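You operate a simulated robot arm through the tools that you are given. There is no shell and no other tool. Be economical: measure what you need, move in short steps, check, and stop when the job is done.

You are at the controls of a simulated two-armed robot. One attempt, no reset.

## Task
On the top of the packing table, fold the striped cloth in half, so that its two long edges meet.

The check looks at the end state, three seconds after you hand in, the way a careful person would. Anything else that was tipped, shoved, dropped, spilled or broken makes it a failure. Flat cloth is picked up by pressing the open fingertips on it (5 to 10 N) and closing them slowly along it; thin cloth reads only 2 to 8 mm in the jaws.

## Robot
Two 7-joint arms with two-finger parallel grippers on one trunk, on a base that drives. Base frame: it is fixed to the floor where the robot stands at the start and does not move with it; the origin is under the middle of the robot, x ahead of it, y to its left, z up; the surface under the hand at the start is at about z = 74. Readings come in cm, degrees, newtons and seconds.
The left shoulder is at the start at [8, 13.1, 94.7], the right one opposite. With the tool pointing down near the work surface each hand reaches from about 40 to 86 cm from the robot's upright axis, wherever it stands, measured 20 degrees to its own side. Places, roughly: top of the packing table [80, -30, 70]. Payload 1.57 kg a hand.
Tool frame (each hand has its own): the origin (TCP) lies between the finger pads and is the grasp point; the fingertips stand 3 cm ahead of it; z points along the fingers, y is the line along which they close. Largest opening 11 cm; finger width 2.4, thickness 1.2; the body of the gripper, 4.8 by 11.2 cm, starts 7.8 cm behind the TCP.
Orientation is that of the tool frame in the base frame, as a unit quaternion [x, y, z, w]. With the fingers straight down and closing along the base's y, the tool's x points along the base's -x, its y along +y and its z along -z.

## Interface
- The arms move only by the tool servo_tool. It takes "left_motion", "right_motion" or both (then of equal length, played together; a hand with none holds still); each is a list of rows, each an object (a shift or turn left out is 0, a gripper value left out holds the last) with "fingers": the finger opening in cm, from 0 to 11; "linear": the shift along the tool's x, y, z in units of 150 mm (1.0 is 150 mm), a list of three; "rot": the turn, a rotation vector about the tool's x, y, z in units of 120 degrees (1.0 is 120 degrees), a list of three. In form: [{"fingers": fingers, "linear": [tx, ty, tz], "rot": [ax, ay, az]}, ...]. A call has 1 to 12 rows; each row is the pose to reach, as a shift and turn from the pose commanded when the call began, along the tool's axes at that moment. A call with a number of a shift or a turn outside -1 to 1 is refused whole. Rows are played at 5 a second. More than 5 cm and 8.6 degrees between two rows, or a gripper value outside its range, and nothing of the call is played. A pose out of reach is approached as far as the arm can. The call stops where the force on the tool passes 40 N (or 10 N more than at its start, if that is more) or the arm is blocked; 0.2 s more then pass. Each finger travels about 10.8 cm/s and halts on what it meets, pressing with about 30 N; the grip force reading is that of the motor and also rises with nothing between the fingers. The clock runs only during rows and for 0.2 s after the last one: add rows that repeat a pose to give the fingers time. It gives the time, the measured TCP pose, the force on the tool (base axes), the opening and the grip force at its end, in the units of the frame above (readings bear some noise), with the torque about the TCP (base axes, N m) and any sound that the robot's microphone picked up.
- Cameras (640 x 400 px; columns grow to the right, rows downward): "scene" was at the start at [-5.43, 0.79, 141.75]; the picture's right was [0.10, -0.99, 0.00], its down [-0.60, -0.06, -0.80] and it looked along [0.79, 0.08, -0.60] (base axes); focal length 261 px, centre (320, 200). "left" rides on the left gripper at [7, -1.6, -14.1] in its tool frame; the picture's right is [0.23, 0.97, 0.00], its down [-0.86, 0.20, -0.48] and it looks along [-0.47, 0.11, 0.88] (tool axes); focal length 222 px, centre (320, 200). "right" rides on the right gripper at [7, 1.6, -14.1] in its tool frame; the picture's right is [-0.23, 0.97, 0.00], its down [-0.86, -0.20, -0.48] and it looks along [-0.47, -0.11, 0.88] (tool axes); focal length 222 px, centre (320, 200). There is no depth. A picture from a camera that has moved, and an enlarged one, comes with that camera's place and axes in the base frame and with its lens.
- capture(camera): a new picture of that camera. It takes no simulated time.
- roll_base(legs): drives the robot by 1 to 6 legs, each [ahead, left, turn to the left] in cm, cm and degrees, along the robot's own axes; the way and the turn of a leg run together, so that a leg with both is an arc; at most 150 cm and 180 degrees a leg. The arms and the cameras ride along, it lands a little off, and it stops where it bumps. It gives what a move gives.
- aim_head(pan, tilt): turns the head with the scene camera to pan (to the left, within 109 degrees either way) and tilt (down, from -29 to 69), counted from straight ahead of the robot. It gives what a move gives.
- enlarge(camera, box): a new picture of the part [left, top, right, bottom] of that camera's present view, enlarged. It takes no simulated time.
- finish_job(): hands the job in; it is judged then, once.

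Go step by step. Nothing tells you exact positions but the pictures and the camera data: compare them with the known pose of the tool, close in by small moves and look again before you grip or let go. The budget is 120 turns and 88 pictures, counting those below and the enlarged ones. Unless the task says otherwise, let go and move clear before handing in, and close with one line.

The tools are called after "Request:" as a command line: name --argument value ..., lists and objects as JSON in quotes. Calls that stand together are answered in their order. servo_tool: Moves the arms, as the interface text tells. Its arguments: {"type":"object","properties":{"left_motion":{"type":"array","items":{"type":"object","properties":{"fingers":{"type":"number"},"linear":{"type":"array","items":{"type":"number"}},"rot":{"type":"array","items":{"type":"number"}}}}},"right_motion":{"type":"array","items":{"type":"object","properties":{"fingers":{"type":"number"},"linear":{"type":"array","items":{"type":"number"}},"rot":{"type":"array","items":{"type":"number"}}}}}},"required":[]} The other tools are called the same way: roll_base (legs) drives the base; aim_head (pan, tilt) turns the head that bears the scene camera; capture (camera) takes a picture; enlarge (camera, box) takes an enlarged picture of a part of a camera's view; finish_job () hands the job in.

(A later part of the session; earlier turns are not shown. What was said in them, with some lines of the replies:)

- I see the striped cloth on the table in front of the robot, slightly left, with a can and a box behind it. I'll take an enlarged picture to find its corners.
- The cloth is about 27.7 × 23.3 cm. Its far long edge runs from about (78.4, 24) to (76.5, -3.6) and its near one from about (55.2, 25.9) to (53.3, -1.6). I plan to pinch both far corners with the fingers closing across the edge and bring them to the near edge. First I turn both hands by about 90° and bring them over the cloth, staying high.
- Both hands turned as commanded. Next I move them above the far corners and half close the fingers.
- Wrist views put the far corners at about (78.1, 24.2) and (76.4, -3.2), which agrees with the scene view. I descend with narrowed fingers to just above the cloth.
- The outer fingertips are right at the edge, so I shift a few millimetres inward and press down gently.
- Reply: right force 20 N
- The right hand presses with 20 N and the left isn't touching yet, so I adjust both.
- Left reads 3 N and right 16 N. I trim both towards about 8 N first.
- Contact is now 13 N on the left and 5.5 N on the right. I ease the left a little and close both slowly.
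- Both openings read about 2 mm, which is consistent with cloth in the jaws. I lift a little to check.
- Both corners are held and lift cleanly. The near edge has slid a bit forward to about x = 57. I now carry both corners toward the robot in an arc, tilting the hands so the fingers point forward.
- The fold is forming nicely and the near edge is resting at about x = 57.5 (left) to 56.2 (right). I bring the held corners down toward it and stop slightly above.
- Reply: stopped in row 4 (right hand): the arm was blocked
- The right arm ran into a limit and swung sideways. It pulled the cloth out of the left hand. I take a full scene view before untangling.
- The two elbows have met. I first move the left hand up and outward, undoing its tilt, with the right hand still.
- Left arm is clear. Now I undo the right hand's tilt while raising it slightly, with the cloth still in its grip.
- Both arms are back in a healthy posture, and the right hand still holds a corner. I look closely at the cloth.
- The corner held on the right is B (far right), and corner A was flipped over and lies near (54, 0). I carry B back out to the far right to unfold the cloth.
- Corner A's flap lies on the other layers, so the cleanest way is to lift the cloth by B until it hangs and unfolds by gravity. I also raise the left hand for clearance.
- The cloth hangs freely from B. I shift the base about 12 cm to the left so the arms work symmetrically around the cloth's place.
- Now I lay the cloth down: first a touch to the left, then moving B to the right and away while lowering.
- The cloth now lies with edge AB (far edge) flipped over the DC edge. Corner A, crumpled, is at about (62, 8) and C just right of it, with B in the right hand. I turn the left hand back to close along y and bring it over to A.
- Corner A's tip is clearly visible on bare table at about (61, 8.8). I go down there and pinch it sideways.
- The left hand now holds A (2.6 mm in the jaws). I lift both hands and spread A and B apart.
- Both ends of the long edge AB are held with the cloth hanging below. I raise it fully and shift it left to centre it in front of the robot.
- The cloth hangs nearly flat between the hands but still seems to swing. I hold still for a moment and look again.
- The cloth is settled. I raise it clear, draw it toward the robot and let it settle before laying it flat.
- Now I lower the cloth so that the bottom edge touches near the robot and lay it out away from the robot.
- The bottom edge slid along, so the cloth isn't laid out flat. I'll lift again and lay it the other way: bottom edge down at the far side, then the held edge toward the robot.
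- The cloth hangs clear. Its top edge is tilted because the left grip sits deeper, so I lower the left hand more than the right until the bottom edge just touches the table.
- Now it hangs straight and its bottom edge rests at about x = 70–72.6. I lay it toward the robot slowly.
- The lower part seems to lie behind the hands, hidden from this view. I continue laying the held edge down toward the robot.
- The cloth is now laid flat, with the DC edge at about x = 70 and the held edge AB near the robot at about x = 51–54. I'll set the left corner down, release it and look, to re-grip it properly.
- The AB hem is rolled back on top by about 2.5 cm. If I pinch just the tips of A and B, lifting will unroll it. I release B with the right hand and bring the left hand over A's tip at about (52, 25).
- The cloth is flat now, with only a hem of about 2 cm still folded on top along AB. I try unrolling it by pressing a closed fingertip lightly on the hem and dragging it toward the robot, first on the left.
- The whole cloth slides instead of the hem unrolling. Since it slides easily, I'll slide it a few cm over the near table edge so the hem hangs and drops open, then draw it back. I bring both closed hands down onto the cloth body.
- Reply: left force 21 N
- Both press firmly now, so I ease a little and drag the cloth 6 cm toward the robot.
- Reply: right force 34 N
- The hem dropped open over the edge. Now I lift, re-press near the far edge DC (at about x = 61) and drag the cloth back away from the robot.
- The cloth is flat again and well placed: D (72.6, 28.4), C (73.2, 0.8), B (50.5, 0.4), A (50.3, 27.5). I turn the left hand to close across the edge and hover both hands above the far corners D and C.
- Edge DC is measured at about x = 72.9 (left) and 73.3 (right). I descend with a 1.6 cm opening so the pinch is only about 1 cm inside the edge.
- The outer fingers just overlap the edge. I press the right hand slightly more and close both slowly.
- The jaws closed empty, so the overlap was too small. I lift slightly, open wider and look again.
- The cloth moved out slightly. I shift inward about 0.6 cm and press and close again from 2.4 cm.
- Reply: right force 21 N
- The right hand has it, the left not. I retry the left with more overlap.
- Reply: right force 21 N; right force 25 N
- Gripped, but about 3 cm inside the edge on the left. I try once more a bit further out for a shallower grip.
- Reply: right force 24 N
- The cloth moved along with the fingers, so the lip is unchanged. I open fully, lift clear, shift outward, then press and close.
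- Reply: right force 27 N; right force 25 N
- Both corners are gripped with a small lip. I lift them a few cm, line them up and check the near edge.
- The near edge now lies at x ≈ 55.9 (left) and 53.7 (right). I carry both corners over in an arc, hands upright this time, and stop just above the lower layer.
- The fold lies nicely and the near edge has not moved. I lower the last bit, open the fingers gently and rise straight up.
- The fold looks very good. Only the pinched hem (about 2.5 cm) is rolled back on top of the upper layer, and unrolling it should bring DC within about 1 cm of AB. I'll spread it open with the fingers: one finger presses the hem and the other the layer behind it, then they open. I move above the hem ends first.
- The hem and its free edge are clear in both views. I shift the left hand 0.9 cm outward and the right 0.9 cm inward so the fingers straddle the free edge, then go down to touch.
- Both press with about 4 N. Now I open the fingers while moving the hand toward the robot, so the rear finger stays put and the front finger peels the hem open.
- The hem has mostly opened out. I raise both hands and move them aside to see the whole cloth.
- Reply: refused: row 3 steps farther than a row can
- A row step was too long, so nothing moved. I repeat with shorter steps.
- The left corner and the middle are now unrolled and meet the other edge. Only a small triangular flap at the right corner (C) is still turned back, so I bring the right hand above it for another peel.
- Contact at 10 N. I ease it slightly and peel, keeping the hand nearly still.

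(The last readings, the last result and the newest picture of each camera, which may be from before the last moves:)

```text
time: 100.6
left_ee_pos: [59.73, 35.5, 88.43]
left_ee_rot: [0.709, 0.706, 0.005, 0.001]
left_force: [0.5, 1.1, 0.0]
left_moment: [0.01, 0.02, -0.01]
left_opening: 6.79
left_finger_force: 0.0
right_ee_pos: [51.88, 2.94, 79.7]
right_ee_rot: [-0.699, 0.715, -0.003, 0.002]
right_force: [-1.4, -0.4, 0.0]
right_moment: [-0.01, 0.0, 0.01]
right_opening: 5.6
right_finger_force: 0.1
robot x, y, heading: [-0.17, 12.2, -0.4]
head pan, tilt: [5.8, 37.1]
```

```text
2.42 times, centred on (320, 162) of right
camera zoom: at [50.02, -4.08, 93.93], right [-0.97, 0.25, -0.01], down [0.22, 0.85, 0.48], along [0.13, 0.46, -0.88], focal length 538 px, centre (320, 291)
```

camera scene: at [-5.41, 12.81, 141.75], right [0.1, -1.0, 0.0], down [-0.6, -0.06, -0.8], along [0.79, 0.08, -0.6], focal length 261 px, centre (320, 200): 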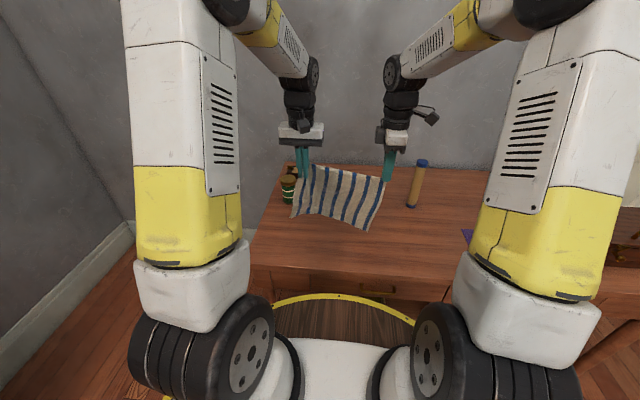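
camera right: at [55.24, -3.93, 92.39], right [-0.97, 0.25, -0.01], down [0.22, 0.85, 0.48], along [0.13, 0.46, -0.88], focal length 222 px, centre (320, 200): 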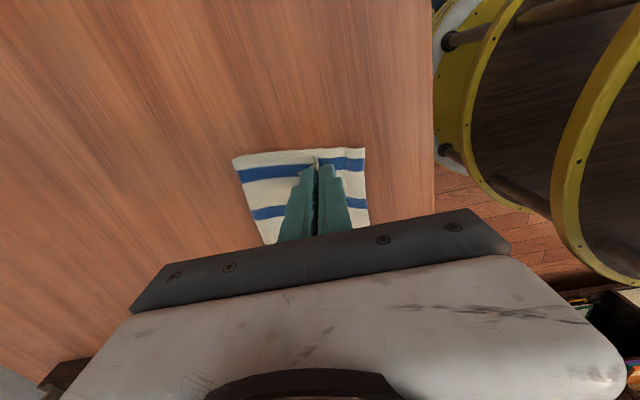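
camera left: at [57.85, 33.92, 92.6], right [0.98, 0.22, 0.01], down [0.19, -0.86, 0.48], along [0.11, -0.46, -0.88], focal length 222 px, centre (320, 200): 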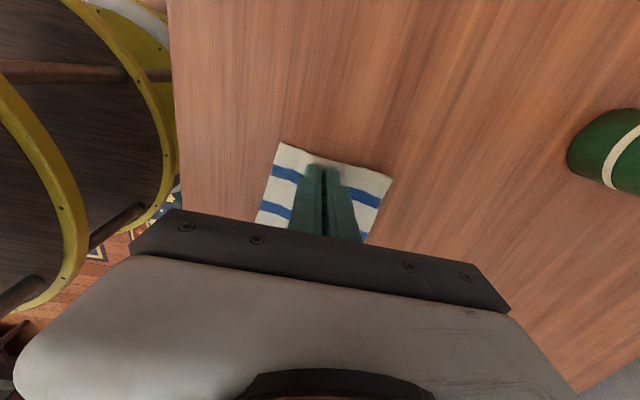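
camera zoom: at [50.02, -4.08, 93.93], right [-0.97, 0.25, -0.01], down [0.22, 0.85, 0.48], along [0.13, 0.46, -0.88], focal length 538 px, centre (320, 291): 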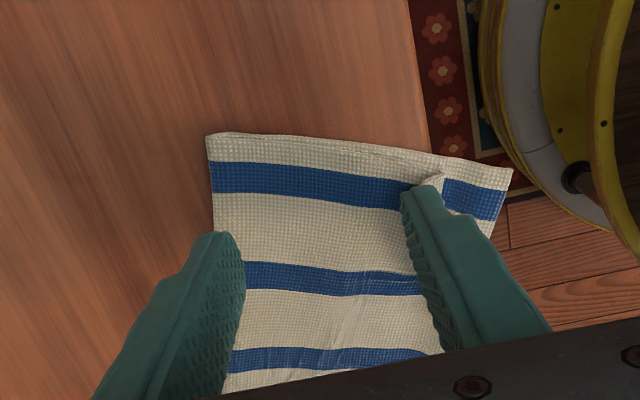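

Request:
servo_tool --right_motion '[{"linear": [0, 0, -0.2]}, {"linear": [0, 0, -0.45]}, {"linear": [0.2, 0, -0.6]}, {"linear": [0.45, 0, -0.6]}, {"linear": [0.65, 0, -0.6]}]'

Request:
enlarge --camera "scene" --box '[265, 210, 395, 290]'

```text
time: 101.8
left_ee_pos: [59.72, 35.44, 88.38]
left_ee_rot: [0.709, 0.705, 0.003, 0.001]
left_force: [-0.5, -0.4, 0.3]
left_moment: [-0.01, -0.01, 0.03]
left_opening: 6.78
left_finger_force: 0.1
right_ee_pos: [51.7, -6.63, 88.72]
right_ee_rot: [-0.699, 0.715, -0.003, 0.002]
right_force: [0.3, 0.3, 0.7]
right_moment: [-0.03, 0.0, -0.01]
right_opening: 5.6
right_finger_force: 0.0
robot x, y, heading: [0.04, 11.85, 0.1]
head pan, tilt: [5.8, 37.1]
```

```text
4.92 times, centred on (330, 250) of scene
camera zoom: at [-5.4, 12.84, 141.75], right [0.1, -1.0, 0.0], down [-0.6, -0.06, -0.8], along [0.79, 0.08, -0.6], focal length 1284 px, centre (271, -46)
```

zoom: 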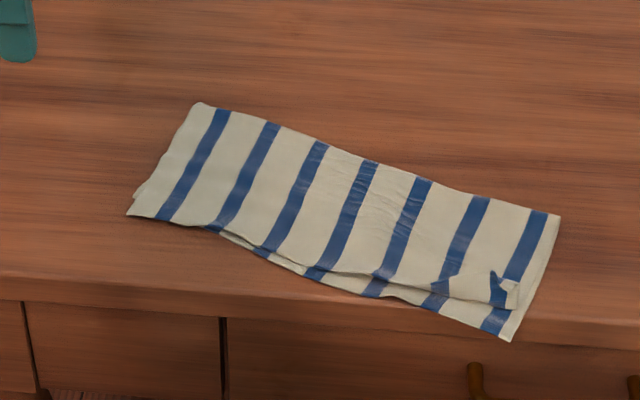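

The flap is nearly gone; a small curl is left at corner C, and corner B pokes slightly over the table edge. I'll press on the right part, slide it 4 cm over the edge so the curl drops out, then slide it back.

Request:
servo_tool --right_motion '[{"linear": [-0.25, -0.03, 0], "fingers": 0}, {"linear": [-0.5, -0.06, 0.1]}, {"linear": [-0.676, -0.07, 0.3]}, {"linear": [-0.676, -0.07, 0.55]}, {"linear": [-0.676, -0.07, 0.72]}, {"linear": [-0.676, -0.07, 0.755]}]'

```text
time: 103.2
left_ee_pos: [59.67, 35.39, 88.48]
left_ee_rot: [0.709, 0.706, 0.004, 0.001]
left_force: [0.0, -0.3, 0.9]
left_moment: [0.01, -0.01, 0.01]
left_opening: 6.78
left_finger_force: 0.0
right_ee_pos: [53.07, 3.62, 77.24]
right_ee_rot: [-0.699, 0.716, -0.002, 0.004]
right_force: [0.3, 0.0, 1.3]
right_moment: [-0.01, -0.01, 0.0]
right_opening: 0.0
right_finger_force: 21.4
robot x, y, heading: [0.46, 11.72, -0.2]
head pan, tilt: [5.8, 37.1]
```

Request:
servo_tool --right_motion '[{"linear": [0, 0, 0.006]}, {"linear": [0, 0, 0.01]}, {"linear": [0, 0.05, 0.01]}, {"linear": [0, 0.1, 0.01]}, {"linear": [0, 0.15, 0.01]}, {"linear": [0, 0.2, 0.01]}, {"linear": [0, 0.25, 0.01]}, {"linear": [0, 0.25, 0.008]}, {"linear": [0, 0.25, 0.008]}]'

Request:
enlarge --camera "scene" --box '[265, 210, 395, 290]'

```text
time: 105.2
left_ee_pos: [59.55, 35.37, 88.52]
left_ee_rot: [0.709, 0.705, 0.004, 0.002]
left_force: [0.2, 0.3, -0.9]
left_moment: [0.04, 0.01, -0.02]
left_opening: 6.82
left_finger_force: 0.1
right_ee_pos: [49.35, 3.54, 77.18]
right_ee_rot: [-0.698, 0.716, -0.003, 0.004]
right_force: [6.9, -1.8, 25.7]
right_moment: [-0.09, -0.11, 0.04]
right_opening: 0.01
right_finger_force: 21.6
robot x, y, heading: [0.04, 12.05, -0.0]
head pan, tilt: [5.8, 37.1]
```

```text
4.92 times, centred on (330, 250) of scene
camera zoom: at [-5.45, 12.82, 141.74], right [0.1, -1.0, 0.0], down [-0.6, -0.06, -0.8], along [0.79, 0.08, -0.6], focal length 1284 px, centre (271, -46)
```

zoom: 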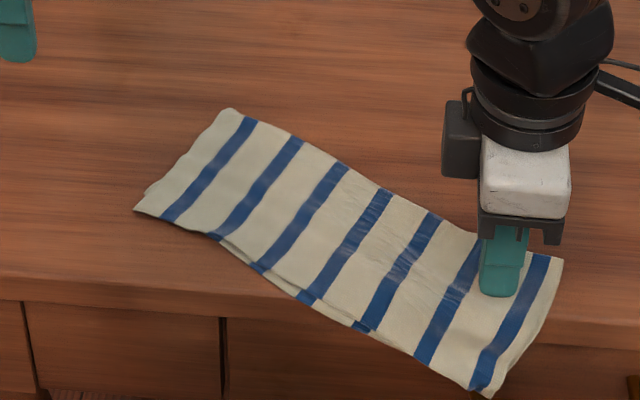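

The curl dropped out and the two edges now meet all along. I re-press near the fold and slide the right side back onto the table.

Request:
servo_tool --right_motion '[{"linear": [0, 0, -0.08]}, {"linear": [0, -0.1, -0.08]}, {"linear": [0, -0.1, -0.02]}, {"linear": [0, -0.1, -0.005]}]'

```text
time: 106.2
left_ee_pos: [59.67, 35.45, 88.49]
left_ee_rot: [0.709, 0.705, 0.004, 0.002]
left_force: [0.1, -0.1, 0.0]
left_moment: [-0.02, -0.02, 0.03]
left_opening: 6.8
left_finger_force: 0.1
right_ee_pos: [50.76, 3.68, 77.3]
right_ee_rot: [-0.699, 0.716, -0.002, 0.003]
right_force: [0.3, 0.2, 0.4]
right_moment: [0.01, -0.01, 0.01]
right_opening: 0.0
right_finger_force: 20.8
robot x, y, heading: [0.08, 12.16, 0.1]
head pan, tilt: [5.8, 37.1]
```

Request:
servo_tool --right_motion '[{"linear": [0, 0, 0.004]}, {"linear": [0, 0, 0.008]}, {"linear": [0, -0.07, 0.009]}, {"linear": [0, -0.14, 0.009]}, {"linear": [0, -0.21, 0.009]}, {"linear": [0, -0.28, 0.009]}, {"linear": [0, -0.35, 0.009]}, {"linear": [0, -0.42, 0.009]}, {"linear": [0, -0.49, 0.009]}, {"linear": [0, -0.56, 0.009]}]'

Request:
enlarge --camera "scene" --box '[265, 200, 395, 280]'

```text
time: 108.4
left_ee_pos: [59.64, 35.43, 88.49]
left_ee_rot: [0.709, 0.705, 0.004, 0.002]
left_force: [-0.4, -0.8, -0.4]
left_moment: [0.01, 0.01, -0.02]
left_opening: 6.81
left_finger_force: 0.0
right_ee_pos: [59.1, 3.32, 77.22]
right_ee_rot: [-0.699, 0.715, -0.003, 0.003]
right_force: [-5.3, -0.1, 21.6]
right_moment: [0.03, 0.19, 0.01]
right_opening: 0.0
right_finger_force: 21.0
robot x, y, heading: [0.17, 11.71, -0.2]
head pan, tilt: [5.8, 37.1]
```

```text
4.92 times, centred on (330, 240) of scene
camera zoom: at [-5.49, 12.82, 141.74], right [0.1, -1.0, 0.0], down [-0.6, -0.06, -0.8], along [0.79, 0.08, -0.6], focal length 1284 px, centre (271, 3)
```

zoom: 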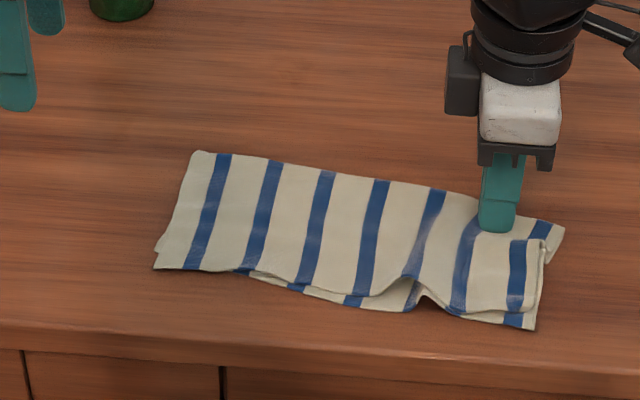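

Request:
servo_tool --right_motion '[{"linear": [0, 0, -0.2]}, {"linear": [0, 0, -0.4]}, {"linear": [0.2, 0, -0.6]}, {"linear": [0.45, 0, -0.6]}, {"linear": [0.65, 0, -0.6]}]'

Request:
enlarge --camera "scene" --box '[290, 220, 390, 280]'

```text
time: 109.6
left_ee_pos: [59.67, 35.54, 88.43]
left_ee_rot: [0.709, 0.705, 0.004, 0.0]
left_force: [-0.9, -0.3, -0.2]
left_moment: [-0.06, 0.02, 0.01]
left_opening: 6.8
left_finger_force: 0.2
right_ee_pos: [58.8, -6.74, 86.13]
right_ee_rot: [-0.699, 0.715, -0.003, 0.003]
right_force: [-1.0, 0.2, 0.8]
right_moment: [0.02, -0.01, 0.01]
right_opening: 0.0
right_finger_force: 21.0
robot x, y, heading: [-0.02, 12.3, -0.1]
head pan, tilt: [5.8, 37.1]
```

```text
6.40 times, centred on (340, 250) of scene
camera zoom: at [-5.41, 12.84, 141.75], right [0.1, -1.0, 0.0], down [-0.6, -0.06, -0.8], along [0.79, 0.08, -0.6], focal length 1670 px, centre (192, -120)
```

zoom: 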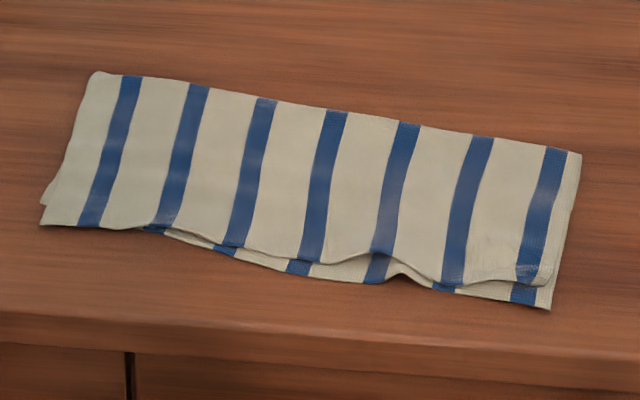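

After lifting, the fold relaxed flat, and the two long edges lie within about 1 cm of each other along the whole length. I move both hands well clear and take a last look at the whole table.

Request:
servo_tool --left_motion '[{"linear": [0.1, 0, -0.2]}, {"linear": [0.2, 0, -0.4]}, {"linear": [0.3, 0, -0.5]}]' --right_motion '[{"linear": [0.1, 0, -0.2]}, {"linear": [0.2, 0, -0.4]}, {"linear": [0.3, 0, -0.5]}]'

Request:
capture --camera "scene"

Request:
enlarge --camera "scene" --box '[290, 220, 390, 280]'

```text
time: 110.4
left_ee_pos: [59.34, 39.71, 95.79]
left_ee_rot: [0.709, 0.705, 0.004, 0.001]
left_force: [-0.1, 0.6, 0.5]
left_moment: [0.0, 0.01, 0.01]
left_opening: 6.82
left_finger_force: 0.2
right_ee_pos: [58.63, -10.91, 93.49]
right_ee_rot: [-0.699, 0.715, -0.001, 0.003]
right_force: [0.5, 0.3, -0.8]
right_moment: [-0.03, 0.02, -0.04]
right_opening: 0.0
right_finger_force: 21.6
robot x, y, heading: [-0.18, 11.77, -0.0]
head pan, tilt: [5.8, 37.1]
```

```text
4 pictures are left
camera scene: at [-5.38, 12.81, 141.75], right [0.1, -1.0, 0.0], down [-0.6, -0.06, -0.8], along [0.79, 0.08, -0.6], focal length 261 px, centre (320, 200)
```

scene: 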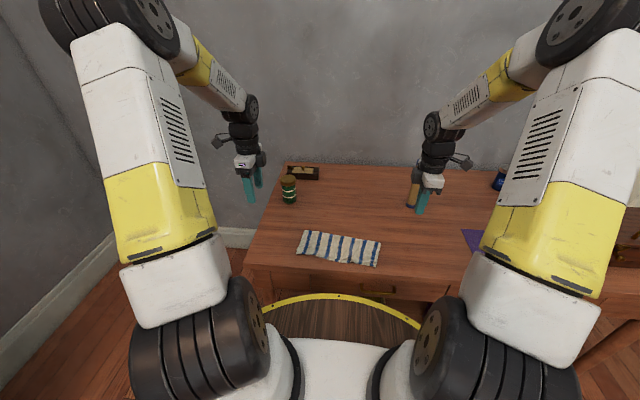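

```text
6.40 times, centred on (340, 250) of scene
camera zoom: at [-5.38, 12.81, 141.75], right [0.1, -1.0, 0.0], down [-0.6, -0.06, -0.8], along [0.79, 0.08, -0.6], focal length 1670 px, centre (192, -120)
```

zoom: 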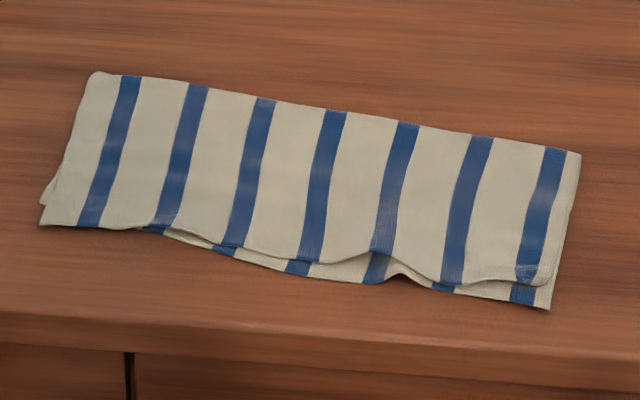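

The cloth lies folded in half on the table with its long edges together, nothing else has moved, and both hands are clear. I hand in.

Request:
finish_job

```text
The job is handed in.
```

The striped cloth is folded in half on the packing table, with its two long edges meeting to within about 1.5 cm. The other objects look undisturbed.
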